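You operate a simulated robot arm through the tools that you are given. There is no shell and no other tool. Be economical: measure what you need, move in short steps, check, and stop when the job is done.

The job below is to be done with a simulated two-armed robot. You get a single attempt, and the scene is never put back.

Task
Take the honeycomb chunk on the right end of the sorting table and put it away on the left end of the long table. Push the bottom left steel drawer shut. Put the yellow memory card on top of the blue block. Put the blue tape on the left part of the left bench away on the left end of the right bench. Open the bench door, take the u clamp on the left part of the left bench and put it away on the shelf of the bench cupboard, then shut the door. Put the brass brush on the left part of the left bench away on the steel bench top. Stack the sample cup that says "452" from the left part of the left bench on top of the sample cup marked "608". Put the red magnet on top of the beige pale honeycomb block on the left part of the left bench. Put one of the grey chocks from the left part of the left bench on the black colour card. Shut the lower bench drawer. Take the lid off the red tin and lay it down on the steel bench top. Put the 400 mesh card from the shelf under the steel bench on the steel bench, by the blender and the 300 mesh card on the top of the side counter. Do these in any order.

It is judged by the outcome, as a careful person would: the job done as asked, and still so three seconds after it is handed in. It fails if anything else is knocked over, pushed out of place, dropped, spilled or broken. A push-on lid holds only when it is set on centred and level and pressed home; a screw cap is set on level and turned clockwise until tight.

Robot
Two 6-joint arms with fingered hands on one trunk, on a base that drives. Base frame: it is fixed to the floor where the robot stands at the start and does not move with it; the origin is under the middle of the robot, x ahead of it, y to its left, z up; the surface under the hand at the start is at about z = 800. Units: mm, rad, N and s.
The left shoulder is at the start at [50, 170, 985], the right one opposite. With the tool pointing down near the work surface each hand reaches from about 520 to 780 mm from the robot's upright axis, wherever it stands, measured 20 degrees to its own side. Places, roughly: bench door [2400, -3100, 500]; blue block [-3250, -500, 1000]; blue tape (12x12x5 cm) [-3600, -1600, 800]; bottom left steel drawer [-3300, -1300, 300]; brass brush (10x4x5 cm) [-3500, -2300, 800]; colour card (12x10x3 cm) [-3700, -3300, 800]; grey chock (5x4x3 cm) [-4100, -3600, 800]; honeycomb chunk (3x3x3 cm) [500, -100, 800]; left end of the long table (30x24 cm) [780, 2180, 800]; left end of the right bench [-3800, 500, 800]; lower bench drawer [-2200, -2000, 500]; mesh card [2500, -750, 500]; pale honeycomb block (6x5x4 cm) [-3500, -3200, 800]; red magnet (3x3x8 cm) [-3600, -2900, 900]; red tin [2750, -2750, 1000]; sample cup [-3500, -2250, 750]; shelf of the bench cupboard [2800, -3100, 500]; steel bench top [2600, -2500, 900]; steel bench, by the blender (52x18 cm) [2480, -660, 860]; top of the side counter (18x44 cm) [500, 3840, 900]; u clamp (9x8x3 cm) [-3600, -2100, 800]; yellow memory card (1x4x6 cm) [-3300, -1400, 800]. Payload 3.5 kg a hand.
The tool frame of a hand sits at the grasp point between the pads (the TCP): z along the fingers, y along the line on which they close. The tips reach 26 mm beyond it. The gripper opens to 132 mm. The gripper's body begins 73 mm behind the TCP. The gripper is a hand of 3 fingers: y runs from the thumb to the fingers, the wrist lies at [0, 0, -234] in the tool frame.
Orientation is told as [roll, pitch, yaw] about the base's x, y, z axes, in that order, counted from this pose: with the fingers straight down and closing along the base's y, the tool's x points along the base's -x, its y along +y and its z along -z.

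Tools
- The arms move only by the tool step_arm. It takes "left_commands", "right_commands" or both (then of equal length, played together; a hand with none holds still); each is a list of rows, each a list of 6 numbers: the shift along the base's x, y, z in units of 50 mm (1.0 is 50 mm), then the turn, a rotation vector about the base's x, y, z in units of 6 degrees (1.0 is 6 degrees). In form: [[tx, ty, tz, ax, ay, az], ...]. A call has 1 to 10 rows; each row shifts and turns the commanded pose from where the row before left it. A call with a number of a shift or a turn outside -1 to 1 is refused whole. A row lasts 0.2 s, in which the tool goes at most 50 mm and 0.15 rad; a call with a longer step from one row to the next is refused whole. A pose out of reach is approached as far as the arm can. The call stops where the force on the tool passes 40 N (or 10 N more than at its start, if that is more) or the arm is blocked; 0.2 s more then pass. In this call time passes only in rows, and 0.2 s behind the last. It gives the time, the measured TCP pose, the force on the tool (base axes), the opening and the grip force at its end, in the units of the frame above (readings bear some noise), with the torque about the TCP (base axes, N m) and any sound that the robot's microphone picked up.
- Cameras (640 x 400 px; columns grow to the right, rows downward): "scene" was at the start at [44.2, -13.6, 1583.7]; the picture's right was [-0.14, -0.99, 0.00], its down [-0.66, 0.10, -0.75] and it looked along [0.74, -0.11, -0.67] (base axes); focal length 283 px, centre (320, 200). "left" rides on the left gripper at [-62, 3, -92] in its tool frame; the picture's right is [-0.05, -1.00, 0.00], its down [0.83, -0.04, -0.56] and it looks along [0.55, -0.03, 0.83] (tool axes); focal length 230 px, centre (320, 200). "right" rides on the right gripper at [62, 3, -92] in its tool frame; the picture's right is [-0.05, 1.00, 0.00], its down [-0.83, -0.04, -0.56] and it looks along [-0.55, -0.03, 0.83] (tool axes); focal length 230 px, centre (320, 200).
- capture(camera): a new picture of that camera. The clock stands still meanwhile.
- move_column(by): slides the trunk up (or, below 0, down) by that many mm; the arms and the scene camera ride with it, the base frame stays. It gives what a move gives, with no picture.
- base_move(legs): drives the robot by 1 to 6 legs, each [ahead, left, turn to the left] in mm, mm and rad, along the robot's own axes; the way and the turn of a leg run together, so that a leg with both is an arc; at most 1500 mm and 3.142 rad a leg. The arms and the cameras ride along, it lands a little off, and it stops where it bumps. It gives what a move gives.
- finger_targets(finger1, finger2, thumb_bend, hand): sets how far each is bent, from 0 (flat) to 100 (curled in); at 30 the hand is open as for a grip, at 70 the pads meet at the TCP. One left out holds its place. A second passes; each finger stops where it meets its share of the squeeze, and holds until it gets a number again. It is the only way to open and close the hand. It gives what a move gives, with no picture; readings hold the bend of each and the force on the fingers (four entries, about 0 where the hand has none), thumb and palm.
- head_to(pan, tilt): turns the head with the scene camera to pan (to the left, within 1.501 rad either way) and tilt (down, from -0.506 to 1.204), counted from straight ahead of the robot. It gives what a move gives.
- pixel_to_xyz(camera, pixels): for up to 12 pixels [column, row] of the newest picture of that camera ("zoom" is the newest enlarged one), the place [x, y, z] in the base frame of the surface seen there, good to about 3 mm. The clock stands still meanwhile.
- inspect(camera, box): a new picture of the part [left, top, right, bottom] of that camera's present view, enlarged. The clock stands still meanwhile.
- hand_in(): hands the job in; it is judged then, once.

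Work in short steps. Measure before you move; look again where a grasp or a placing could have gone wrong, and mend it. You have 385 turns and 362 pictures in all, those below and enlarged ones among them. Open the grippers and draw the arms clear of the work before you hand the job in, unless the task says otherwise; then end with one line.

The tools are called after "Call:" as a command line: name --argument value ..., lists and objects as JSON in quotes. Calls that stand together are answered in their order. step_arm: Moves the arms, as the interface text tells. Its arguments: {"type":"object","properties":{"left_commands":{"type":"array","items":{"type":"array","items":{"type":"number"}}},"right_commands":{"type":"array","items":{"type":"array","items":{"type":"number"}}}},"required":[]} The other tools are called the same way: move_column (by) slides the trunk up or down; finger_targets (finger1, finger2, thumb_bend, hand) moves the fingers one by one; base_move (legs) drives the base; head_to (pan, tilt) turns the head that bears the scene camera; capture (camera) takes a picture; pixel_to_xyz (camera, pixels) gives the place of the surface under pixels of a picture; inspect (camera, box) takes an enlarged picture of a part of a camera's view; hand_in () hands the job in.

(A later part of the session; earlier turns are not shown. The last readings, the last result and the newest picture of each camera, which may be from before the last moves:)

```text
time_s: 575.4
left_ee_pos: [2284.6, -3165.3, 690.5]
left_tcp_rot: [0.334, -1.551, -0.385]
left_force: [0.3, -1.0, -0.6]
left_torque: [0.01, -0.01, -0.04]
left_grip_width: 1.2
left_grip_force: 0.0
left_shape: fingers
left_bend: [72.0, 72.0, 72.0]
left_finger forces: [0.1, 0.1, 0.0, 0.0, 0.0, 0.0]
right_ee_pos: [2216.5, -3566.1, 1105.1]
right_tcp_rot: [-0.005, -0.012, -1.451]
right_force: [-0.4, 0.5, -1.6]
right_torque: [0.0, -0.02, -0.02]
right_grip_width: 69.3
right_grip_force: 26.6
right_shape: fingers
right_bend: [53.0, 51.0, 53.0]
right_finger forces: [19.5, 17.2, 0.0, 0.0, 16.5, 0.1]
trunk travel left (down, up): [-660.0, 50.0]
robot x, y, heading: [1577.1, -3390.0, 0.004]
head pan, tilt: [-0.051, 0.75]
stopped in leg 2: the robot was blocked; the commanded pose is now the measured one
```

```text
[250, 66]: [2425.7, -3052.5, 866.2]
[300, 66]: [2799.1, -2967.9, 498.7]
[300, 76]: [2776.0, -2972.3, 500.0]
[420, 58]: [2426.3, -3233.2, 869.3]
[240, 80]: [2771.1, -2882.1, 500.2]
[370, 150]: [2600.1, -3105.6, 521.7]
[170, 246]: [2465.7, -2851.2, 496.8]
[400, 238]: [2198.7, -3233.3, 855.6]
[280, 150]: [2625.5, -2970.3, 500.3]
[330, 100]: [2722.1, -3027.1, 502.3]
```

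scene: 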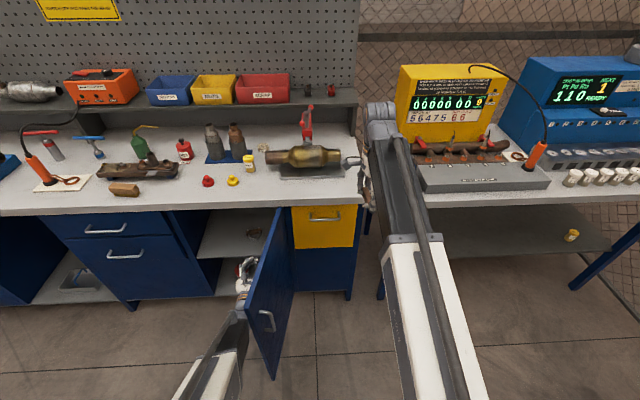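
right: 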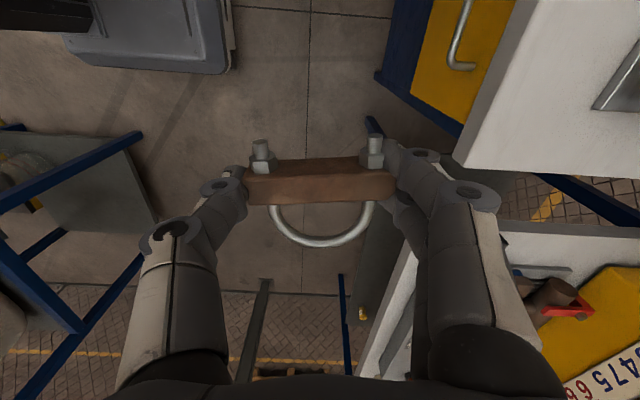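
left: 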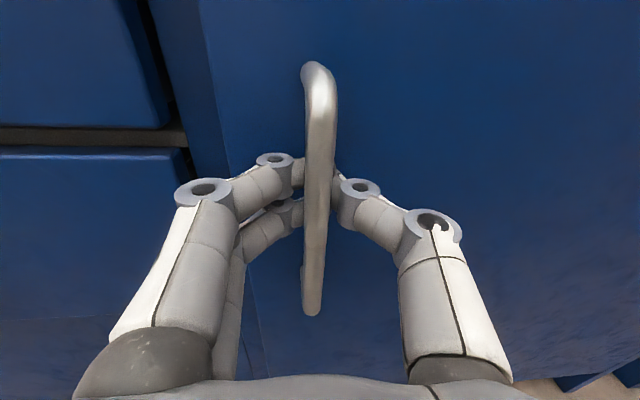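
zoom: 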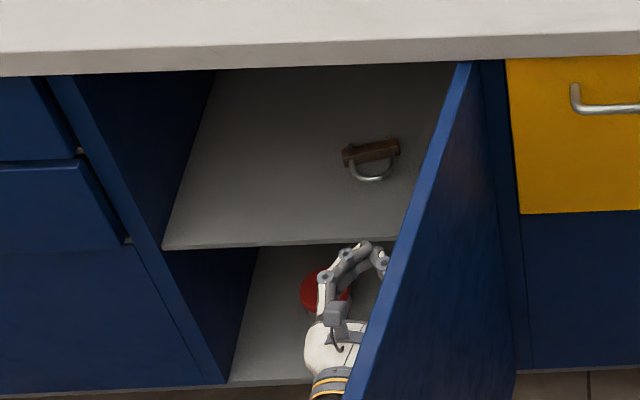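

Slab underside z≈860, shelf front x≈2465 at z 500 — enough height to enter with the tool vertical. First I fold the left arm: up, back to vertical, and out to the left side.

Call:
step_arm --left_commands '[[-0.1, 0.2, 0.9, 0, 0, 0], [-0.1, 0.2, 0.9, 0, 0, 0], [-0.1, 0.1, 0.9, 0, 0, 0], [0, 0, 0.95, 0, 0, 0], [0, 0, 0.95, 0, 0, 0], [0, 0, 0.9, 0, 0, 0]]'

Call:
step_arm --left_commands '[[-0.5, 0.4, 0.2, 0, 1, 0], [-0.5, 0.4, 0.2, 0, 1, 0], [-0.5, 0.4, 0.2, 0, 1, 0], [-0.5, 0.4, 0.2, 0, 1, 0], [-0.4, 0.4, 0, 0, 1, 0], [-0.4, 0.4, 0, 0, 1, 0], [-0.4, 0.4, 0, 0, 1, 0], [-0.4, 0.4, 0, 0, 1, 0], [-0.4, 0.4, 0, 0, 1, 0], [-0.4, 0.4, 0, 0, 1, 0]]'

Call:
step_arm --left_commands '[[-0.4, 0.3, 0, 0, 1, 0], [-0.4, 0.3, 0, 0, 1, 0], [-0.4, 0.3, 0, 0, 1, 0], [-0.4, 0.2, 0, 0, 1, 0], [-0.4, 0.2, 0, 0, 1, 0]]'

Call:
base_move --legs '[[80, 0, 0], [0, 300, 0], [0, 310, 0]]'

Call:
capture --camera "scene"

```text
time_s: 576.8
left_ee_pos: [2268.0, -3143.2, 964.5]
left_tcp_rot: [0.301, -1.548, -0.355]
left_force: [-0.6, 0.1, 0.5]
left_torque: [0.04, 0.01, -0.01]
left_grip_width: 1.1
left_grip_force: 0.0
left_shape: fingers
left_bend: [72.0, 72.0, 72.0]
left_finger forces: [0.0, 0.0, 0.1, 0.0, 0.0, 0.1]
right_ee_pos: [2217.0, -3565.6, 1104.9]
right_tcp_rot: [-0.006, -0.013, -1.454]
right_force: [-0.4, 0.3, -2.6]
right_torque: [0.01, 0.02, -0.02]
right_grip_width: 69.4
right_grip_force: 26.5
right_shape: fingers
right_bend: [53.0, 51.0, 53.0]
right_finger forces: [19.5, 17.2, 0.1, 0.1, 16.4, 0.1]
trunk travel left (down, up): [-660.0, 50.0]
robot x, y, heading: [1577.1, -3392.7, -0.0]
head pan, tilt: [-0.051, 0.75]
```

```text
time_s: 579.0
left_ee_pos: [2087.4, -2921.5, 990.7]
left_tcp_rot: [-0.047, -0.501, -0.008]
left_force: [0.7, 0.2, 0.0]
left_torque: [0.03, 0.01, 0.04]
left_grip_width: 1.2
left_grip_force: 0.1
left_shape: fingers
left_bend: [72.0, 72.0, 72.0]
left_finger forces: [0.1, 0.0, 0.1, 0.1, 0.0, 0.1]
left hand out of reach, approached as far as the arm can: row 2, 3, 4
right_ee_pos: [2218.1, -3565.4, 1105.4]
right_tcp_rot: [-0.006, -0.012, -1.451]
right_force: [0.1, 1.4, -1.9]
right_torque: [0.02, 0.02, 0.03]
right_grip_width: 69.3
right_grip_force: 26.4
right_shape: fingers
right_bend: [53.0, 51.0, 53.0]
right_finger forces: [19.6, 17.2, 0.0, 0.0, 16.5, 0.0]
trunk travel left (down, up): [-660.0, 50.0]
robot x, y, heading: [1572.8, -3391.2, -0.002]
head pan, tilt: [-0.051, 0.75]
```

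```text
time_s: 580.2
left_ee_pos: [1985.3, -2858.3, 991.2]
left_tcp_rot: [-0.052, 0.021, -0.009]
left_force: [-0.4, 0.7, -0.4]
left_torque: [0.0, 0.02, 0.04]
left_grip_width: 1.2
left_grip_force: 0.0
left_shape: fingers
left_bend: [72.0, 72.0, 72.0]
left_finger forces: [0.0, 0.0, 0.0, 0.1, 0.1, 0.0]
right_ee_pos: [2217.3, -3566.8, 1105.9]
right_tcp_rot: [-0.006, -0.013, -1.451]
right_force: [-0.7, 0.4, -2.0]
right_torque: [-0.01, -0.02, 0.02]
right_grip_width: 69.4
right_grip_force: 26.7
right_shape: fingers
right_bend: [53.0, 51.0, 53.0]
right_finger forces: [19.6, 17.2, 0.0, 0.1, 16.4, 0.0]
trunk travel left (down, up): [-660.0, 50.0]
robot x, y, heading: [1576.7, -3394.7, -0.002]
head pan, tilt: [-0.051, 0.75]
```

```text
time_s: 584.5
left_ee_pos: [2067.7, -2249.3, 990.5]
left_tcp_rot: [-0.051, 0.022, -0.009]
left_force: [-0.2, 0.0, -0.5]
left_torque: [0.0, -0.03, 0.0]
left_grip_width: 1.3
left_grip_force: 0.0
left_shape: fingers
left_bend: [72.0, 72.0, 72.0]
left_finger forces: [0.1, 0.1, 0.1, 0.0, 0.0, 0.0]
right_ee_pos: [2297.7, -2957.3, 1104.6]
right_tcp_rot: [-0.007, -0.012, -1.452]
right_force: [-0.9, -0.2, -1.0]
right_torque: [0.0, -0.03, -0.02]
right_grip_width: 69.5
right_grip_force: 26.5
right_shape: fingers
right_bend: [53.0, 51.0, 53.0]
right_finger forces: [19.5, 17.2, 0.0, 0.0, 16.5, 0.0]
trunk travel left (down, up): [-660.0, 50.0]
robot x, y, heading: [1659.2, -2786.8, 0.001]
head pan, tilt: [-0.051, 0.75]
```

```text
167 pictures are left
```

scene: 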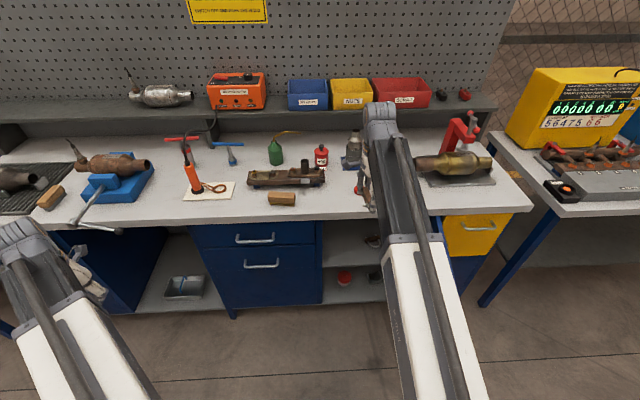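

I lower the trunk 300 mm and the right hand to z≈555 in front of the opening, then look.

Call:
move_column --by -300

Call:
step_arm --right_commands '[[0, 0, -0.9, 0, 0, 0], [0, 0, -0.9, 0, 0, 0], [0, 0, -0.9, 0, 0, 0], [0, 0, -0.9, 0, 0, 0], [0, 0, -0.9, 0, 0, 0], [0, 0, -0.5, 0, 0, 0]]'

Call:
capture --camera "scene"

Call:
capture --camera "right"

```text
time_s: 587.5
left_ee_pos: [2066.0, -2250.7, 691.1]
left_tcp_rot: [-0.049, 0.02, -0.008]
left_force: [0.0, -0.9, -0.7]
left_torque: [-0.01, 0.0, -0.01]
left_grip_width: 1.3
left_grip_force: 0.0
left_shape: fingers
left_bend: [72.0, 72.0, 72.0]
left_finger forces: [0.0, 0.1, 0.0, 0.0, 0.0, 0.1]
right_ee_pos: [2297.2, -2957.7, 805.0]
right_tcp_rot: [-0.007, -0.013, -1.451]
right_force: [0.3, 1.4, -1.1]
right_torque: [0.01, 0.0, 0.01]
right_grip_width: 69.4
right_grip_force: 26.7
right_shape: fingers
right_bend: [53.0, 51.0, 53.0]
right_finger forces: [19.5, 17.2, 0.0, 0.1, 16.4, 0.0]
trunk travel left (down, up): [-360.0, 350.0]
robot x, y, heading: [1660.1, -2783.8, 0.001]
head pan, tilt: [-0.051, 0.75]
```

```text
time_s: 589.0
left_ee_pos: [2067.0, -2250.2, 690.4]
left_tcp_rot: [-0.052, 0.021, -0.008]
left_force: [-0.3, 0.0, -0.1]
left_torque: [-0.01, 0.01, -0.01]
left_grip_width: 1.2
left_grip_force: 0.0
left_shape: fingers
left_bend: [72.0, 72.0, 72.0]
left_finger forces: [0.0, 0.0, 0.0, 0.1, 0.0, 0.1]
right_ee_pos: [2294.9, -2956.1, 554.8]
right_tcp_rot: [-0.007, -0.013, -1.453]
right_force: [0.7, 0.0, -0.6]
right_torque: [0.01, -0.01, -0.02]
right_grip_width: 69.0
right_grip_force: 25.9
right_shape: fingers
right_bend: [53.0, 51.0, 53.0]
right_finger forces: [19.4, 17.2, 0.0, 0.1, 15.9, 0.1]
trunk travel left (down, up): [-360.0, 350.0]
robot x, y, heading: [1650.3, -2781.6, 0.001]
head pan, tilt: [-0.051, 0.75]
```

```text
166 pictures are left
```

scene: 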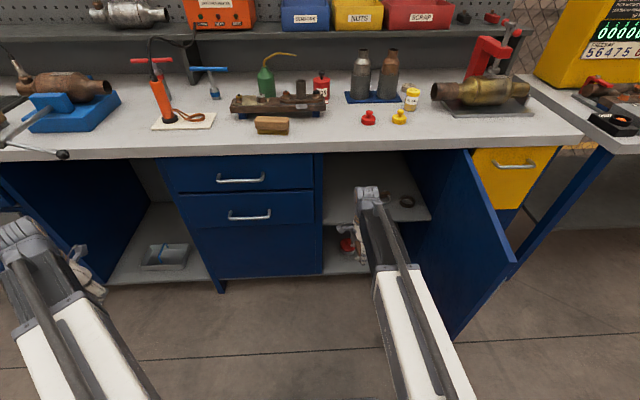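

```text
165 pictures are left
```

right: 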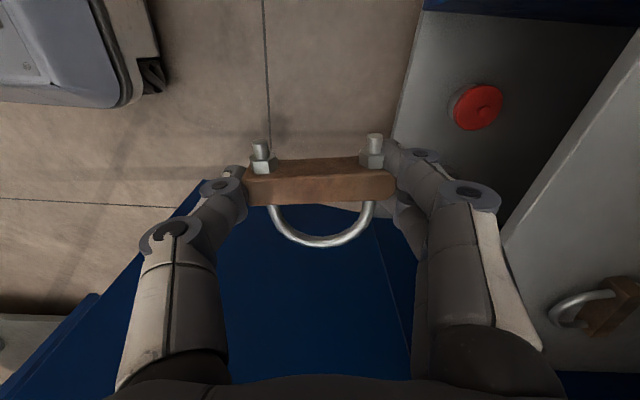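

Call:
pixel_to_xyz --camera "scene" --pixels '[[512, 258], [470, 155], [450, 335], [375, 190], [405, 200], [330, 205], [425, 218]]'

```text
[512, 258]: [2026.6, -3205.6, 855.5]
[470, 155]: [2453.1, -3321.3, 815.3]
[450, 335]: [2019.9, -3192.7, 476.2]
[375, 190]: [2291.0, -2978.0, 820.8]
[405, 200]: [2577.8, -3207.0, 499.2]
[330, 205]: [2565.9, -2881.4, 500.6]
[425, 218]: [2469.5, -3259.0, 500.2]
```

Door edge at (2027,-3205), clear of the base path. I drive forward 240 mm, hand entering over the shelf.

Call:
base_move --legs '[[130, 0, 0], [120, 0, 0]]'

Call:
capture --camera "right"

Call:
capture --camera "scene"

```text
time_s: 591.1
left_ee_pos: [2314.3, -2249.9, 690.7]
left_tcp_rot: [-0.05, 0.021, -0.005]
left_force: [0.3, -0.3, 0.2]
left_torque: [0.03, -0.03, 0.0]
left_grip_width: 0.8
left_grip_force: 0.1
left_shape: fingers
left_bend: [72.0, 72.0, 72.0]
left_finger forces: [0.1, 0.0, 0.0, 0.1, 0.0, 0.0]
right_ee_pos: [2545.0, -2953.9, 554.7]
right_tcp_rot: [-0.006, -0.014, -1.451]
right_force: [0.2, 0.0, -1.6]
right_torque: [-0.03, 0.0, 0.02]
right_grip_width: 69.2
right_grip_force: 26.2
right_shape: fingers
right_bend: [53.0, 51.0, 53.0]
right_finger forces: [19.6, 17.3, 0.0, 0.0, 16.0, 0.0]
trunk travel left (down, up): [-360.0, 350.0]
robot x, y, heading: [1906.1, -2784.0, 0.007]
head pan, tilt: [-0.051, 0.75]
```

```text
164 pictures are left
```

right: 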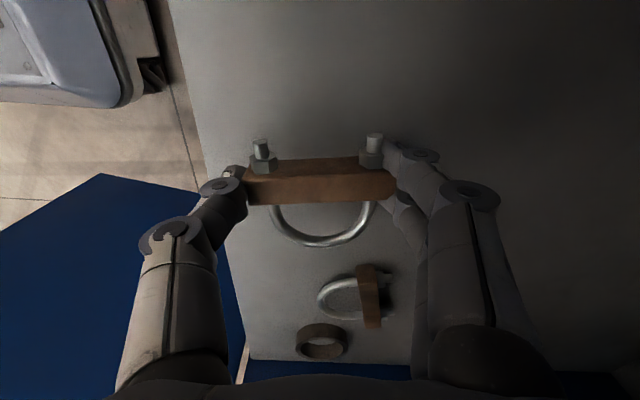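

```text
163 pictures are left
```

scene: 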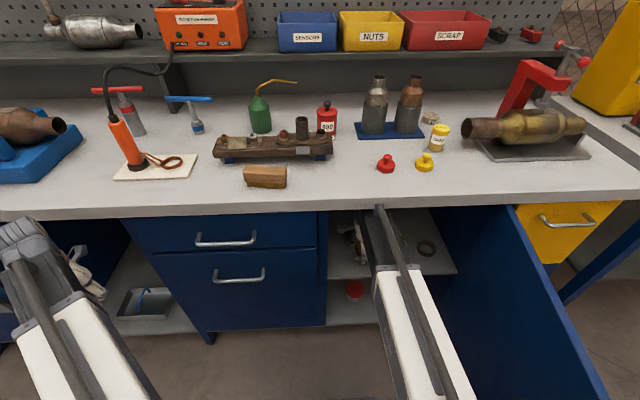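

Call:
pixel_to_xyz --camera "right" --pixels '[[350, 280], [365, 268], [320, 245], [240, 240], [320, 195], [262, 200], [390, 195], [262, 145], [195, 120], [322, 330]]'

```text
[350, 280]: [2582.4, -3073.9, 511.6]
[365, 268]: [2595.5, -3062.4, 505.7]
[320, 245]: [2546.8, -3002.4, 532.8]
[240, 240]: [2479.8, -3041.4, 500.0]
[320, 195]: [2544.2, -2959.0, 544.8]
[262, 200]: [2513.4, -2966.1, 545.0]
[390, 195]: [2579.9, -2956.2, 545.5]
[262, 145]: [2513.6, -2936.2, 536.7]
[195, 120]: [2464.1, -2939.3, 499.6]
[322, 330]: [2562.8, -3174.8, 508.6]
```

Clear floor of shelf beneath; clamp bottom ≈521. I lower to contact.

Call:
step_arm --right_commands '[[0.1, 0.2, -0.2, 0, 0, 0], [0, 0, -0.1, 0, 0, 0]]'

Call:
step_arm --right_commands '[[0, 0, -0.07, 0, 0, 0]]'

Call:
step_arm --right_commands '[[0, 0, -0.05, 0, 0, 0]]'

```text
time_s: 591.7
left_ee_pos: [2313.4, -2248.8, 691.4]
left_tcp_rot: [-0.051, 0.021, -0.004]
left_force: [-0.9, 0.6, 0.6]
left_torque: [0.01, -0.03, -0.02]
left_grip_width: 1.4
left_grip_force: 0.0
left_shape: fingers
left_bend: [72.0, 72.0, 72.0]
left_finger forces: [0.1, 0.0, 0.0, 0.0, 0.1, 0.1]
right_ee_pos: [2551.4, -2943.2, 539.7]
right_tcp_rot: [-0.006, -0.012, -1.452]
right_force: [-0.4, 0.9, -2.1]
right_torque: [0.0, 0.0, 0.0]
right_grip_width: 69.4
right_grip_force: 26.1
right_shape: fingers
right_bend: [53.0, 51.0, 53.0]
right_finger forces: [19.4, 17.2, 0.1, 0.0, 16.0, 0.0]
trunk travel left (down, up): [-360.0, 350.0]
robot x, y, heading: [1901.9, -2783.7, -0.001]
head pan, tilt: [-0.051, 0.75]
```

```text
time_s: 592.1
left_ee_pos: [2314.0, -2249.7, 690.6]
left_tcp_rot: [-0.049, 0.021, -0.005]
left_force: [-1.3, 0.5, -1.0]
left_torque: [0.03, -0.01, 0.01]
left_grip_width: 1.3
left_grip_force: 0.0
left_shape: fingers
left_bend: [72.0, 72.0, 72.0]
left_finger forces: [0.1, 0.0, 0.1, 0.0, 0.0, 0.1]
right_ee_pos: [2549.1, -2943.0, 535.5]
right_tcp_rot: [-0.007, -0.012, -1.451]
right_force: [-0.2, -0.2, -0.5]
right_torque: [0.0, 0.0, -0.04]
right_grip_width: 69.3
right_grip_force: 25.8
right_shape: fingers
right_bend: [53.0, 51.0, 53.0]
right_finger forces: [19.5, 17.3, 0.0, 0.0, 16.0, 0.0]
trunk travel left (down, up): [-360.0, 350.0]
robot x, y, heading: [1905.1, -2783.1, 0.007]
head pan, tilt: [-0.051, 0.75]
```

```text
time_s: 592.5
left_ee_pos: [2313.0, -2249.7, 690.7]
left_tcp_rot: [-0.051, 0.021, -0.004]
left_force: [0.7, 0.2, -0.1]
left_torque: [-0.02, -0.02, -0.01]
left_grip_width: 1.2
left_grip_force: 0.0
left_shape: fingers
left_bend: [72.0, 72.0, 72.0]
left_finger forces: [0.0, 0.0, 0.0, 0.0, 0.1, 0.1]
right_ee_pos: [2549.0, -2944.4, 534.0]
right_tcp_rot: [-0.009, -0.012, -1.451]
right_force: [0.1, -0.3, -1.5]
right_torque: [0.02, -0.01, -0.02]
right_grip_width: 69.0
right_grip_force: 26.5
right_shape: fingers
right_bend: [53.0, 51.0, 53.0]
right_finger forces: [19.5, 17.2, 0.0, 0.0, 15.9, 0.0]
trunk travel left (down, up): [-360.0, 350.0]
robot x, y, heading: [1902.9, -2787.4, 0.0]
head pan, tilt: [-0.051, 0.75]
```

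Call:
step_arm --right_commands '[[0, 0, -0.06, 0, 0, 0], [0, 0, -0.06, 0, 0, 0]]'

Call:
step_arm --right_commands '[[0, 0, -0.06, 0, 0, 0]]'

```text
time_s: 593.1
left_ee_pos: [2312.2, -2248.4, 691.8]
left_tcp_rot: [-0.053, 0.017, -0.006]
left_force: [-0.9, 0.5, 0.2]
left_torque: [0.02, -0.02, 0.0]
left_grip_width: 1.1
left_grip_force: 0.1
left_shape: fingers
left_bend: [72.0, 72.0, 72.0]
left_finger forces: [0.0, 0.0, 0.0, 0.1, 0.0, 0.0]
right_ee_pos: [2548.8, -2943.5, 532.4]
right_tcp_rot: [-0.003, -0.012, -1.45]
right_force: [-1.4, 1.5, 31.5]
right_torque: [0.26, -1.22, 0.08]
right_grip_width: 69.2
right_grip_force: 44.9
right_shape: fingers
right_bend: [55.0, 53.0, 53.0]
right_finger forces: [39.8, 32.4, 0.0, 0.0, 17.8, 0.1]
trunk travel left (down, up): [-360.0, 350.0]
robot x, y, heading: [1906.8, -2778.0, -0.001]
head pan, tilt: [-0.051, 0.75]
```

```text
time_s: 593.4
left_ee_pos: [2313.6, -2248.5, 690.5]
left_tcp_rot: [-0.052, 0.019, -0.006]
left_force: [0.1, 0.2, 0.3]
left_torque: [0.0, 0.02, 0.01]
left_grip_width: 1.2
left_grip_force: 0.1
left_shape: fingers
left_bend: [72.0, 72.0, 72.0]
left_finger forces: [0.0, 0.0, 0.0, 0.0, 0.1, 0.1]
right_ee_pos: [2551.2, -2942.8, 532.1]
right_tcp_rot: [0.002, -0.011, -1.449]
right_force: [-2.9, 1.2, 19.8]
right_torque: [0.21, -0.58, 0.06]
right_grip_width: 69.2
right_grip_force: 40.3
right_shape: fingers
right_bend: [56.0, 54.0, 53.0]
right_finger forces: [36.1, 25.8, 0.0, 0.0, 18.8, 0.1]
trunk travel left (down, up): [-360.0, 350.0]
robot x, y, heading: [1903.1, -2783.2, 0.002]
head pan, tilt: [-0.051, 0.75]
stopped in row 1 (right hand): the force on the tool passed its limit at 44 N (the readings are from after the stop); the commanded pose is now the measured one
```

Fingertips touch the shelf; the clamp is essentially down. I open and rise.

Call:
finger_targets --hand "right" --finger1 40 --finger2 40 --thumb_bend 41

Call:
step_arm --right_commands '[[0, 0, 0.3, 0, 0, 0], [0, 0, 0.5, 0, 0, 0]]'

Call:
capture --camera "right"

```text
time_s: 594.4
left_ee_pos: [2312.8, -2248.7, 692.0]
left_tcp_rot: [-0.053, 0.017, -0.005]
left_force: [-0.2, -0.4, -1.0]
left_torque: [-0.01, -0.01, -0.01]
left_grip_width: 1.0
left_grip_force: 0.0
left_shape: fingers
left_bend: [72.0, 72.0, 72.0]
left_finger forces: [0.0, 0.0, 0.0, 0.0, 0.0, 0.0]
right_ee_pos: [2550.8, -2944.4, 532.8]
right_tcp_rot: [0.001, -0.011, -1.45]
right_force: [-6.1, -1.2, 29.6]
right_torque: [0.54, -1.18, 0.03]
right_grip_width: 89.6
right_grip_force: 17.9
right_shape: fingers
right_bend: [50.0, 39.0, 41.0]
right_finger forces: [32.2, 3.0, 0.1, 0.1, 0.1, 0.0]
trunk travel left (down, up): [-360.0, 350.0]
robot x, y, heading: [1907.6, -2782.4, 0.003]
head pan, tilt: [-0.051, 0.75]
```

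```text
time_s: 595.0
left_ee_pos: [2314.5, -2249.7, 690.7]
left_tcp_rot: [-0.05, 0.021, -0.005]
left_force: [-0.2, 0.1, 0.6]
left_torque: [-0.02, 0.0, 0.01]
left_grip_width: 1.0
left_grip_force: 0.0
left_shape: fingers
left_bend: [72.0, 72.0, 72.0]
left_finger forces: [0.0, 0.0, 0.0, 0.1, 0.0, 0.0]
right_ee_pos: [2550.6, -2945.4, 569.4]
right_tcp_rot: [-0.005, -0.014, -1.449]
right_force: [-0.1, 0.4, -0.9]
right_torque: [-0.01, 0.03, 0.01]
right_grip_width: 94.7
right_grip_force: 6.3
right_shape: fingers
right_bend: [43.0, 37.0, 41.0]
right_finger forces: [6.7, 6.3, 0.1, 0.0, 0.0, 0.1]
trunk travel left (down, up): [-360.0, 350.0]
robot x, y, heading: [1903.9, -2783.2, 0.003]
head pan, tilt: [-0.051, 0.75]
```

```text
162 pictures are left
```

right: 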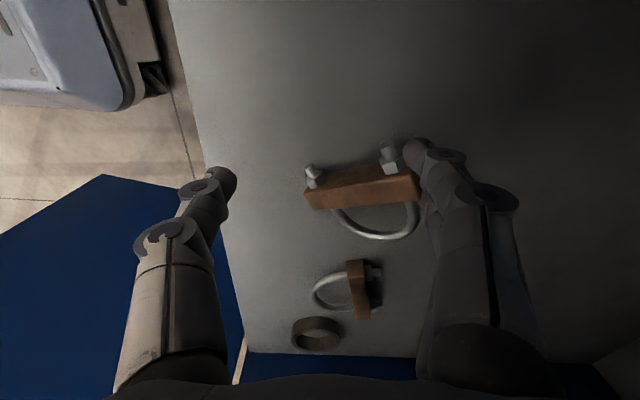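

The fingers wedge against the bar/nut and lifted an end. I lower again and open wider.

Call:
step_arm --right_commands '[[0, 0, -0.45, 0, 0, 0], [0, 0, -0.2, 0, 0, 0]]'

Call:
finger_targets --hand "right" --finger1 28 --finger2 28 --thumb_bend 41

Call:
capture --camera "right"

```text
time_s: 595.6
left_ee_pos: [2313.0, -2249.8, 690.4]
left_tcp_rot: [-0.051, 0.022, -0.005]
left_force: [0.7, 0.5, -1.1]
left_torque: [0.02, 0.03, 0.02]
left_grip_width: 1.2
left_grip_force: 0.1
left_shape: fingers
left_bend: [72.0, 72.0, 72.0]
left_finger forces: [0.0, 0.0, 0.0, 0.0, 0.0, 0.0]
right_ee_pos: [2550.8, -2942.9, 535.8]
right_tcp_rot: [-0.001, -0.013, -1.45]
right_force: [-0.4, -0.2, 0.4]
right_torque: [0.01, 0.03, -0.02]
right_grip_width: 99.3
right_grip_force: 0.0
right_shape: fingers
right_bend: [40.0, 40.0, 41.0]
right_finger forces: [0.0, 0.2, 0.0, 0.0, 0.0, 0.0]
trunk travel left (down, up): [-360.0, 350.0]
robot x, y, heading: [1906.7, -2783.9, 0.002]
head pan, tilt: [-0.051, 0.75]
```

```text
time_s: 596.6
left_ee_pos: [2313.9, -2249.6, 690.8]
left_tcp_rot: [-0.05, 0.02, -0.005]
left_force: [-0.2, -0.2, -0.1]
left_torque: [0.0, 0.01, 0.03]
left_grip_width: 0.9
left_grip_force: 0.0
left_shape: fingers
left_bend: [72.0, 72.0, 72.0]
left_finger forces: [0.0, 0.0, 0.0, 0.0, 0.1, 0.0]
right_ee_pos: [2551.7, -2944.7, 536.9]
right_tcp_rot: [-0.003, -0.013, -1.449]
right_force: [0.8, -0.1, -0.4]
right_torque: [0.01, -0.02, 0.01]
right_grip_width: 117.9
right_grip_force: 0.1
right_shape: fingers
right_bend: [28.0, 28.0, 41.0]
right_finger forces: [0.0, 0.0, 0.0, 0.1, 0.1, 0.2]
trunk travel left (down, up): [-360.0, 350.0]
robot x, y, heading: [1907.9, -2785.9, 0.001]
head pan, tilt: [-0.051, 0.75]
```

```text
161 pictures are left
```

right: 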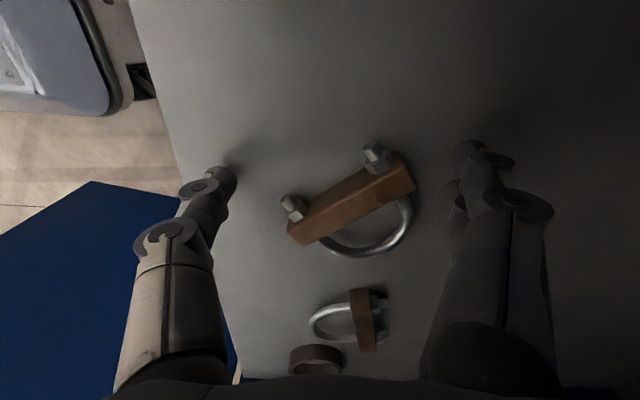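

Call:
pixel_to_xyz --camera "right" --pixels '[[300, 225], [350, 200], [400, 180], [380, 155], [295, 205], [345, 250], [408, 215], [355, 300]]'

Call:
inspect --camera "right" --box '[260, 120, 440, 270]'

```text
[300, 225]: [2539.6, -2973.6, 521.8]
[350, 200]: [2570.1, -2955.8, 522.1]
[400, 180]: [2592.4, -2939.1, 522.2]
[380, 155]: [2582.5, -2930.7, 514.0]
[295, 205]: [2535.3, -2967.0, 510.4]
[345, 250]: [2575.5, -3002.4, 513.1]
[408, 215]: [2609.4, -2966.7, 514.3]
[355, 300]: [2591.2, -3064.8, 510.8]
```

```text
2.67 times, centred on (350, 195) of right
```

zoom: 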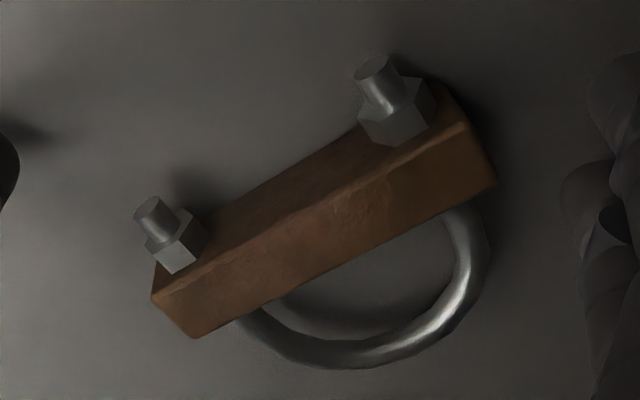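

Clamp lies flat on the shelf. I lift 25 mm and back out, then prepare to shut the door.

Call:
step_arm --right_commands '[[0, 0, 0.5, 0, 0, 0]]'

Call:
base_move --legs '[[-130, 0, 0], [-125, 0, 0]]'

Call:
move_column --by 300

Call:
step_arm --right_commands '[[0, 0, 0.9, 0, 0, 1], [0, 0, 0.9, 0, 0, 1], [0, 0, 0.9, 0, 0, 1], [0, 0, 0.9, 0, 0, 1], [0, 0, 0.5, 0, 0, 1], [0, 0, 0, 0, 0, 1], [0, 0, 0, 0, 0, 1], [0, 0, 0, 0, 0, 1], [0, 0, 0, 0, 0, 1], [0, 0, 0, 0, 0, 1]]'

Call:
capture --camera "scene"

```text
time_s: 597.0
left_ee_pos: [2313.0, -2249.0, 690.7]
left_tcp_rot: [-0.052, 0.022, -0.005]
left_force: [-0.7, -0.2, 0.5]
left_torque: [-0.01, -0.01, -0.02]
left_grip_width: 1.6
left_grip_force: 0.2
left_shape: fingers
left_bend: [72.0, 72.0, 72.0]
left_finger forces: [0.0, 0.1, 0.0, 0.0, 0.0, 0.0]
right_ee_pos: [2551.6, -2944.6, 561.8]
right_tcp_rot: [-0.002, -0.012, -1.448]
right_force: [0.2, 0.5, 0.5]
right_torque: [0.03, -0.01, 0.01]
right_grip_width: 118.2
right_grip_force: 0.1
right_shape: fingers
right_bend: [28.0, 28.0, 41.0]
right_finger forces: [0.1, 0.0, 0.0, 0.0, 0.0, 0.0]
trunk travel left (down, up): [-360.0, 350.0]
robot x, y, heading: [1906.2, -2783.2, 0.005]
head pan, tilt: [-0.051, 0.75]
```

```text
time_s: 599.2
left_ee_pos: [2058.2, -2251.4, 691.4]
left_tcp_rot: [-0.052, 0.021, -0.009]
left_force: [0.5, -0.4, 1.0]
left_torque: [0.0, 0.03, -0.02]
left_grip_width: 1.3
left_grip_force: 0.1
left_shape: fingers
left_bend: [72.0, 72.0, 72.0]
left_finger forces: [0.0, 0.0, 0.1, 0.0, 0.0, 0.0]
right_ee_pos: [2294.0, -2945.2, 560.9]
right_tcp_rot: [-0.002, -0.014, -1.453]
right_force: [0.5, -0.1, -0.1]
right_torque: [0.01, -0.02, 0.0]
right_grip_width: 118.0
right_grip_force: 0.0
right_shape: fingers
right_bend: [28.0, 28.0, 41.0]
right_finger forces: [0.0, 0.0, 0.0, 0.1, 0.1, 0.2]
trunk travel left (down, up): [-360.0, 350.0]
robot x, y, heading: [1647.0, -2785.2, 0.002]
head pan, tilt: [-0.051, 0.75]
```

```text
time_s: 602.2
left_ee_pos: [2057.8, -2250.3, 991.3]
left_tcp_rot: [-0.049, 0.02, -0.008]
left_force: [1.1, -0.2, 0.2]
left_torque: [0.01, -0.01, -0.01]
left_grip_width: 1.1
left_grip_force: 0.0
left_shape: fingers
left_bend: [72.0, 72.0, 72.0]
left_finger forces: [0.1, 0.0, 0.1, 0.1, 0.0, 0.1]
right_ee_pos: [2294.2, -2945.1, 862.4]
right_tcp_rot: [-0.001, -0.012, -1.452]
right_force: [0.3, -0.1, 0.4]
right_torque: [-0.01, -0.01, 0.0]
right_grip_width: 118.0
right_grip_force: 0.0
right_shape: fingers
right_bend: [28.0, 28.0, 41.0]
right_finger forces: [0.1, 0.0, 0.0, 0.1, 0.0, 0.0]
trunk travel left (down, up): [-660.0, 50.0]
robot x, y, heading: [1648.1, -2782.0, 0.004]
head pan, tilt: [-0.051, 0.75]
```

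```text
time_s: 604.4
left_ee_pos: [2058.1, -2250.7, 990.6]
left_tcp_rot: [-0.051, 0.021, -0.01]
left_force: [0.3, 0.8, -0.2]
left_torque: [-0.02, -0.01, 0.01]
left_grip_width: 1.3
left_grip_force: 0.2
left_shape: fingers
left_bend: [72.0, 72.0, 72.0]
left_finger forces: [0.0, 0.0, 0.0, 0.0, 0.0, 0.1]
right_ee_pos: [2294.6, -2944.8, 1066.8]
right_tcp_rot: [-0.002, -0.013, -0.402]
right_force: [0.2, 0.5, 0.0]
right_torque: [0.01, 0.02, 0.0]
right_grip_width: 118.0
right_grip_force: 0.0
right_shape: fingers
right_bend: [28.0, 28.0, 41.0]
right_finger forces: [0.0, 0.0, 0.0, 0.0, 0.1, 0.0]
trunk travel left (down, up): [-660.0, 50.0]
robot x, y, heading: [1651.0, -2783.3, -0.001]
head pan, tilt: [-0.051, 0.75]
```

```text
159 pictures are left
```

scene: 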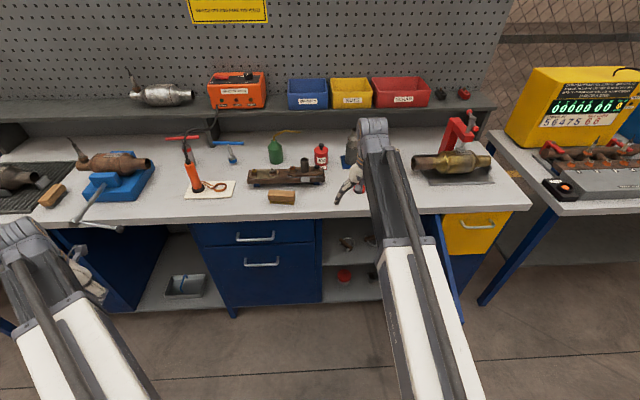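

Now to shut the door from its outer (south) side: fist the right hand, reposition to ~(1600,-3130), and lower the hand beside the door's outer face.

Call:
finger_targets --hand "right" --finger1 72 --finger2 72 --thumb_bend 72

Call:
step_arm --right_commands '[[-0.5, -0.1, 0, 0, 0, 1], [-0.6, -0.1, 0, 0, 0, 1], [-0.6, -0.1, 0, 0, 0, 1], [-0.6, -0.1, 0, 0, 0, 0.8], [-0.4, 0, 0, 0, 0, 0]]'

Call:
base_move --legs '[[-50, 0, 0], [0, -350, 0]]'

Call:
capture --camera "scene"

```text
time_s: 605.4
left_ee_pos: [2056.9, -2251.1, 991.5]
left_tcp_rot: [-0.052, 0.019, -0.009]
left_force: [-0.4, 1.0, -0.4]
left_torque: [0.01, -0.03, -0.01]
left_grip_width: 1.3
left_grip_force: 0.1
left_shape: fingers
left_bend: [72.0, 72.0, 72.0]
left_finger forces: [0.0, 0.1, 0.0, 0.1, 0.1, 0.1]
right_ee_pos: [2294.4, -2946.0, 1067.2]
right_tcp_rot: [-0.002, -0.011, -0.404]
right_force: [-0.7, -0.4, 0.6]
right_torque: [-0.01, 0.03, 0.0]
right_grip_width: 1.3
right_grip_force: 0.1
right_shape: fingers
right_bend: [72.0, 72.0, 72.0]
right_finger forces: [0.0, 0.0, 0.0, 0.0, 0.1, 0.0]
trunk travel left (down, up): [-660.0, 50.0]
robot x, y, heading: [1647.1, -2783.8, -0.0]
head pan, tilt: [-0.051, 0.75]
```

```text
time_s: 606.6
left_ee_pos: [2058.3, -2250.6, 990.8]
left_tcp_rot: [-0.05, 0.018, -0.01]
left_force: [0.2, -0.3, -0.2]
left_torque: [0.02, -0.03, 0.04]
left_grip_width: 1.3
left_grip_force: 0.1
left_shape: fingers
left_bend: [72.0, 72.0, 72.0]
left_finger forces: [0.0, 0.0, 0.0, 0.1, 0.0, 0.1]
right_ee_pos: [2158.0, -2967.6, 1066.8]
right_tcp_rot: [-0.003, -0.01, -0.006]
right_force: [-0.2, -0.1, 0.1]
right_torque: [-0.01, 0.0, -0.04]
right_grip_width: 1.3
right_grip_force: 0.0
right_shape: fingers
right_bend: [72.0, 72.0, 72.0]
right_finger forces: [0.0, 0.0, 0.1, 0.1, 0.1, 0.0]
trunk travel left (down, up): [-660.0, 50.0]
robot x, y, heading: [1648.0, -2786.6, 0.003]
head pan, tilt: [-0.051, 0.75]
```

```text
time_s: 609.4
left_ee_pos: [2008.8, -2607.8, 991.2]
left_tcp_rot: [-0.051, 0.02, -0.008]
left_force: [-0.5, 0.1, -0.4]
left_torque: [0.01, 0.01, 0.04]
left_grip_width: 0.9
left_grip_force: 0.1
left_shape: fingers
left_bend: [72.0, 72.0, 72.0]
left_finger forces: [0.0, 0.0, 0.0, 0.0, 0.0, 0.0]
right_ee_pos: [2109.8, -3324.1, 1066.8]
right_tcp_rot: [-0.003, -0.013, -0.007]
right_force: [-0.4, 0.4, 0.0]
right_torque: [0.01, -0.03, 0.02]
right_grip_width: 1.1
right_grip_force: 0.0
right_shape: fingers
right_bend: [72.0, 72.0, 72.0]
right_finger forces: [0.0, 0.0, 0.0, 0.1, 0.0, 0.0]
trunk travel left (down, up): [-660.0, 50.0]
robot x, y, heading: [1597.7, -3142.1, 0.001]
head pan, tilt: [-0.051, 0.75]
```

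```text
158 pictures are left
```

scene: 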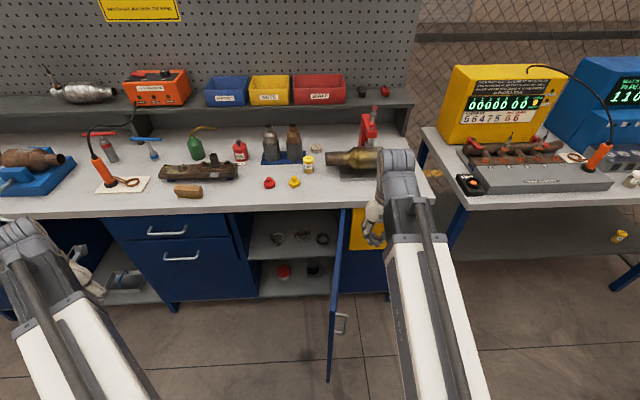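

Call:
step_arm --right_commands '[[0, -0.8, 0, 0, 0, 0]]'

Call:
move_column --by -330

Call:
capture --camera "scene"

```text
time_s: 609.8
left_ee_pos: [2009.1, -2607.8, 991.1]
left_tcp_rot: [-0.052, 0.019, -0.005]
left_force: [0.3, 0.0, -0.2]
left_torque: [-0.02, 0.02, -0.04]
left_grip_width: 1.1
left_grip_force: 0.0
left_shape: fingers
left_bend: [72.0, 72.0, 72.0]
left_finger forces: [0.1, 0.0, 0.0, 0.0, 0.0, 0.0]
right_ee_pos: [2110.0, -3365.4, 1066.9]
right_tcp_rot: [-0.002, -0.011, -0.006]
right_force: [0.2, 0.2, 1.0]
right_torque: [0.01, 0.01, -0.01]
right_grip_width: 0.9
right_grip_force: 0.0
right_shape: fingers
right_bend: [72.0, 72.0, 72.0]
right_finger forces: [0.0, 0.1, 0.0, 0.1, 0.0, 0.1]
trunk travel left (down, up): [-660.0, 50.0]
robot x, y, heading: [1600.3, -3140.8, 0.001]
head pan, tilt: [-0.051, 0.75]
```

```text
time_s: 613.0
left_ee_pos: [2008.7, -2607.2, 662.3]
left_tcp_rot: [-0.051, 0.021, -0.007]
left_force: [0.7, -0.1, 0.4]
left_torque: [0.02, 0.01, -0.02]
left_grip_width: 1.2
left_grip_force: 0.2
left_shape: fingers
left_bend: [72.0, 72.0, 72.0]
left_finger forces: [0.0, 0.0, 0.0, 0.1, 0.0, 0.0]
right_ee_pos: [2110.2, -3364.4, 735.4]
right_tcp_rot: [-0.001, -0.014, -0.006]
right_force: [-0.8, 0.1, -0.1]
right_torque: [0.0, 0.02, 0.02]
right_grip_width: 1.0
right_grip_force: 0.2
right_shape: fingers
right_bend: [72.0, 72.0, 72.0]
right_finger forces: [0.1, 0.0, 0.0, 0.0, 0.0, 0.0]
trunk travel left (down, up): [-330.0, 380.0]
robot x, y, heading: [1599.1, -3138.7, -0.0]
head pan, tilt: [-0.051, 0.75]
```

```text
157 pictures are left
```

scene: 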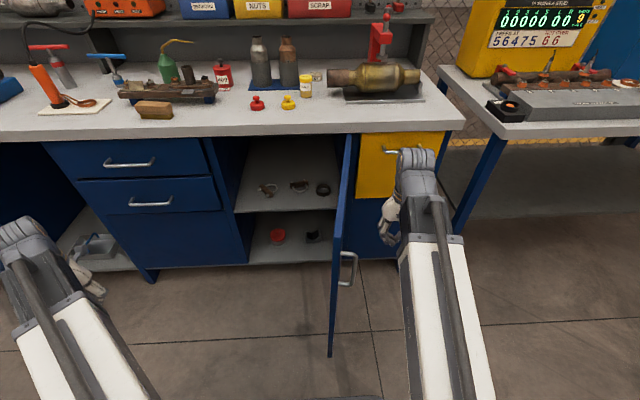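

Call:
step_arm --right_commands '[[0, 0.8, 0, 0, 0, 0], [0, 0.8, 0, 0, 0, 0], [0.1, 0.7, 0, 0, 0, 0], [0.2, 0.7, 0, 0, 0, 0], [0.25, 0.7, 0, 0, 0, 0], [0.25, 0.7, 0, 0, 0, 0]]'

Call:
capture --camera "scene"

```text
time_s: 614.5
left_ee_pos: [2008.4, -2607.7, 660.3]
left_tcp_rot: [-0.05, 0.019, -0.01]
left_force: [0.3, 0.6, -0.3]
left_torque: [-0.01, 0.0, -0.01]
left_grip_width: 1.1
left_grip_force: 0.0
left_shape: fingers
left_bend: [72.0, 72.0, 72.0]
left_finger forces: [0.0, 0.1, 0.1, 0.1, 0.1, 0.1]
right_ee_pos: [2149.2, -3143.0, 735.9]
right_tcp_rot: [-0.001, -0.013, -0.007]
right_force: [0.2, -0.4, -0.3]
right_torque: [0.05, -0.02, 0.0]
right_grip_width: 1.2
right_grip_force: 0.1
right_shape: fingers
right_bend: [72.0, 72.0, 72.0]
right_finger forces: [0.0, 0.0, 0.1, 0.0, 0.0, 0.0]
trunk travel left (down, up): [-330.0, 380.0]
robot x, y, heading: [1596.2, -3140.2, 0.002]
head pan, tilt: [-0.051, 0.75]
```

```text
156 pictures are left
```

scene: 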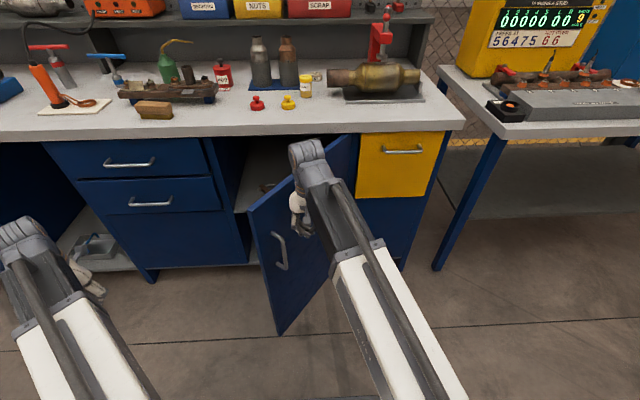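

Works. I continue along the closing arc with the base.

Call:
base_move --legs '[[60, 95, 0], [93, 67, 0], [70, 30, 0]]'

Call:
capture --camera "scene"

```text
time_s: 617.1
left_ee_pos: [2232.7, -2416.5, 660.8]
left_tcp_rot: [-0.05, 0.02, -0.011]
left_force: [-0.8, -0.3, -0.2]
left_torque: [-0.01, -0.04, -0.03]
left_grip_width: 1.3
left_grip_force: 0.1
left_shape: fingers
left_bend: [72.0, 72.0, 72.0]
left_finger forces: [0.1, 0.1, 0.0, 0.0, 0.1, 0.0]
right_ee_pos: [2372.8, -2952.6, 736.2]
right_tcp_rot: [-0.002, -0.012, -0.008]
right_force: [-0.3, 0.3, 0.9]
right_torque: [-0.01, -0.04, -0.01]
right_grip_width: 1.2
right_grip_force: 0.0
right_shape: fingers
right_bend: [72.0, 72.0, 72.0]
right_finger forces: [0.0, 0.0, 0.0, 0.1, 0.0, 0.0]
trunk travel left (down, up): [-330.0, 380.0]
robot x, y, heading: [1821.5, -2949.7, -0.005]
head pan, tilt: [-0.051, 0.75]
```

```text
155 pictures are left
```

scene: 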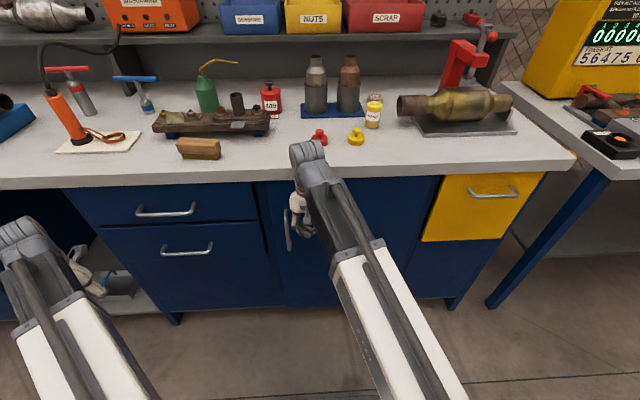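

Call:
pixel_to_xyz --camera "scene" --pixels '[[275, 240], [272, 210], [380, 230], [410, 250], [360, 200], [290, 290], [320, 295], [425, 190]]'

Call:
inspect --camera "scene" --box '[230, 160, 350, 310]'

```text
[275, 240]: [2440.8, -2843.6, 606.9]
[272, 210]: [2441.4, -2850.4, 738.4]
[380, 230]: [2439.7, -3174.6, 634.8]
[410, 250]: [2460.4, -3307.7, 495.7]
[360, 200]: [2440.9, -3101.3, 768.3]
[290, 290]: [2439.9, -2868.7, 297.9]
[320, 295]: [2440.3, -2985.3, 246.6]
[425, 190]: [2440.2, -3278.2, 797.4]
```

```text
2.67 times, centred on (290, 235) of scene
```

zoom: 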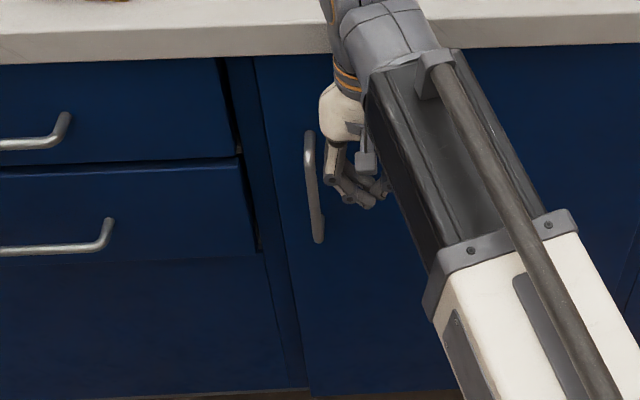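

Door face is at x≈2440 (as originally). I give one gentle push to be sure, then withdraw and raise.

Call:
step_arm --right_commands '[[0.2, 0, 0, 0, 0, 0], [0.15, 0, 0, 0, 0, 0], [0.1, 0, 0, 0, 0, 0]]'

Call:
pixel_to_xyz --camera "scene" --pixels '[[275, 240], [380, 230], [320, 295]]'

Call:
base_move --legs '[[-160, 0, 0]]'

Call:
move_column --by 330

Call:
capture --camera "scene"

```text
time_s: 617.9
left_ee_pos: [2234.0, -2415.2, 660.9]
left_tcp_rot: [-0.05, 0.017, -0.01]
left_force: [-0.8, 0.1, -0.5]
left_torque: [0.01, -0.03, -0.01]
left_grip_width: 1.1
left_grip_force: 0.0
left_shape: fingers
left_bend: [72.0, 72.0, 72.0]
left_finger forces: [0.0, 0.0, 0.0, 0.0, 0.1, 0.1]
right_ee_pos: [2395.4, -2952.5, 736.0]
right_tcp_rot: [-0.002, -0.011, -0.009]
right_force: [0.5, -0.1, -0.2]
right_torque: [0.0, 0.0, 0.0]
right_grip_width: 1.2
right_grip_force: 0.0
right_shape: fingers
right_bend: [72.0, 72.0, 72.0]
right_finger forces: [0.0, 0.0, 0.0, 0.1, 0.0, 0.1]
trunk travel left (down, up): [-330.0, 380.0]
robot x, y, heading: [1822.8, -2946.0, -0.007]
head pan, tilt: [-0.051, 0.75]
```

```text
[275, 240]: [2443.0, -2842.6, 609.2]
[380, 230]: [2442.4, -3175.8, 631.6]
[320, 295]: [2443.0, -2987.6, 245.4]
```

```text
time_s: 619.4
left_ee_pos: [2070.3, -2415.0, 659.5]
left_tcp_rot: [-0.051, 0.021, -0.011]
left_force: [-0.5, 0.0, 0.1]
left_torque: [-0.01, -0.03, 0.02]
left_grip_width: 1.1
left_grip_force: 0.0
left_shape: fingers
left_bend: [72.0, 72.0, 72.0]
left_finger forces: [0.1, 0.1, 0.0, 0.1, 0.0, 0.0]
right_ee_pos: [2232.9, -2951.4, 735.3]
right_tcp_rot: [-0.001, -0.012, -0.009]
right_force: [0.6, -1.2, 0.4]
right_torque: [0.01, 0.01, -0.03]
right_grip_width: 1.2
right_grip_force: 0.0
right_shape: fingers
right_bend: [72.0, 72.0, 72.0]
right_finger forces: [0.1, 0.0, 0.1, 0.0, 0.1, 0.0]
trunk travel left (down, up): [-330.0, 380.0]
robot x, y, heading: [1662.9, -2945.4, -0.002]
head pan, tilt: [-0.051, 0.75]
```

```text
time_s: 622.6
left_ee_pos: [2070.9, -2414.9, 992.2]
left_tcp_rot: [-0.05, 0.019, -0.01]
left_force: [-0.1, -0.4, 0.2]
left_torque: [-0.01, -0.02, -0.02]
left_grip_width: 1.3
left_grip_force: 0.1
left_shape: fingers
left_bend: [72.0, 72.0, 72.0]
left_finger forces: [0.0, 0.1, 0.0, 0.0, 0.0, 0.1]
right_ee_pos: [2232.2, -2952.2, 1065.6]
right_tcp_rot: [-0.002, -0.011, -0.008]
right_force: [0.2, -0.4, -0.4]
right_torque: [0.01, 0.01, -0.04]
right_grip_width: 1.3
right_grip_force: 0.0
right_shape: fingers
right_bend: [72.0, 72.0, 72.0]
right_finger forces: [0.1, 0.0, 0.0, 0.1, 0.0, 0.0]
trunk travel left (down, up): [-660.0, 50.0]
robot x, y, heading: [1664.2, -2949.1, 0.003]
head pan, tilt: [-0.051, 0.75]
```

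```text
153 pictures are left
```

scene: 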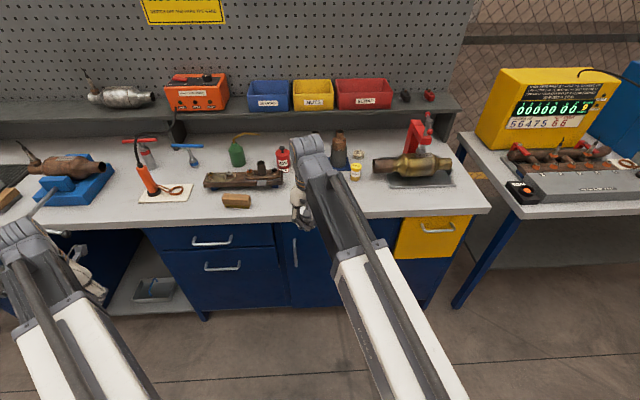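

Door shut. Now the tin: I look closely at it.

Call:
inspect --camera "scene" --box '[262, 130, 310, 180]'

Call:
inspect --camera "scene" --box '[190, 110, 390, 220]'

```text
8.00 times, centred on (286, 155) of scene
```

zoom: 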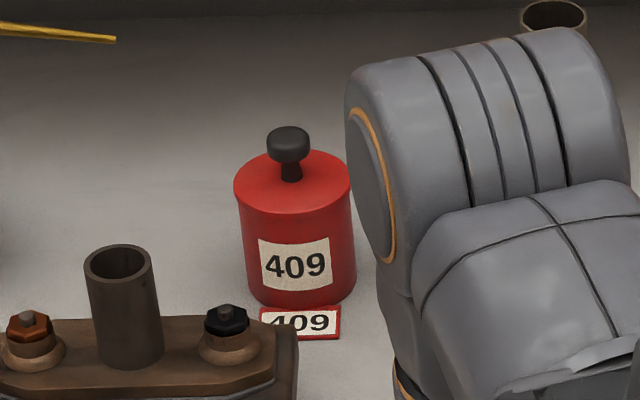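

```text
3.20 times, centred on (290, 165) of scene
```

zoom: 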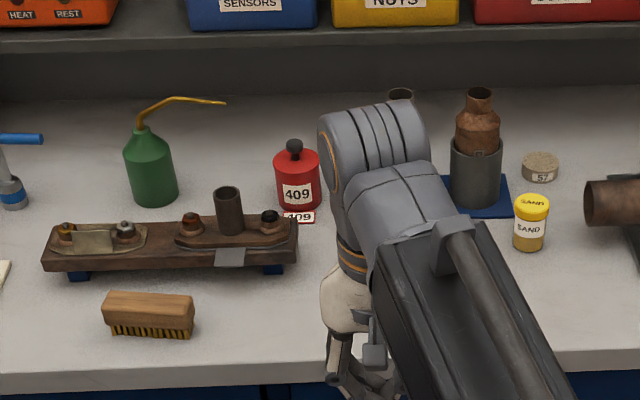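

Call:
pixel_to_xyz --camera "zoom" --pixels '[[294, 145], [294, 157], [282, 165], [312, 165], [298, 172], [297, 205], [228, 195], [150, 150], [270, 215], [455, 200], [478, 95], [300, 217]]'

```text
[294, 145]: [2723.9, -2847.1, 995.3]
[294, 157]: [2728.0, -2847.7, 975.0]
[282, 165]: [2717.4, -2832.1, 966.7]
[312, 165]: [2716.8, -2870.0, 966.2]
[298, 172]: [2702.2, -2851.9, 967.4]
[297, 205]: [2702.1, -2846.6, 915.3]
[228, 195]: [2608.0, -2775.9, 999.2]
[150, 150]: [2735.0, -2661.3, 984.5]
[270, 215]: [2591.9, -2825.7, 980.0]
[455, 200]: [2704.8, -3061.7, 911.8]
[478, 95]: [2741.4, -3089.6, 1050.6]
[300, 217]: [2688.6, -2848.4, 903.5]
```

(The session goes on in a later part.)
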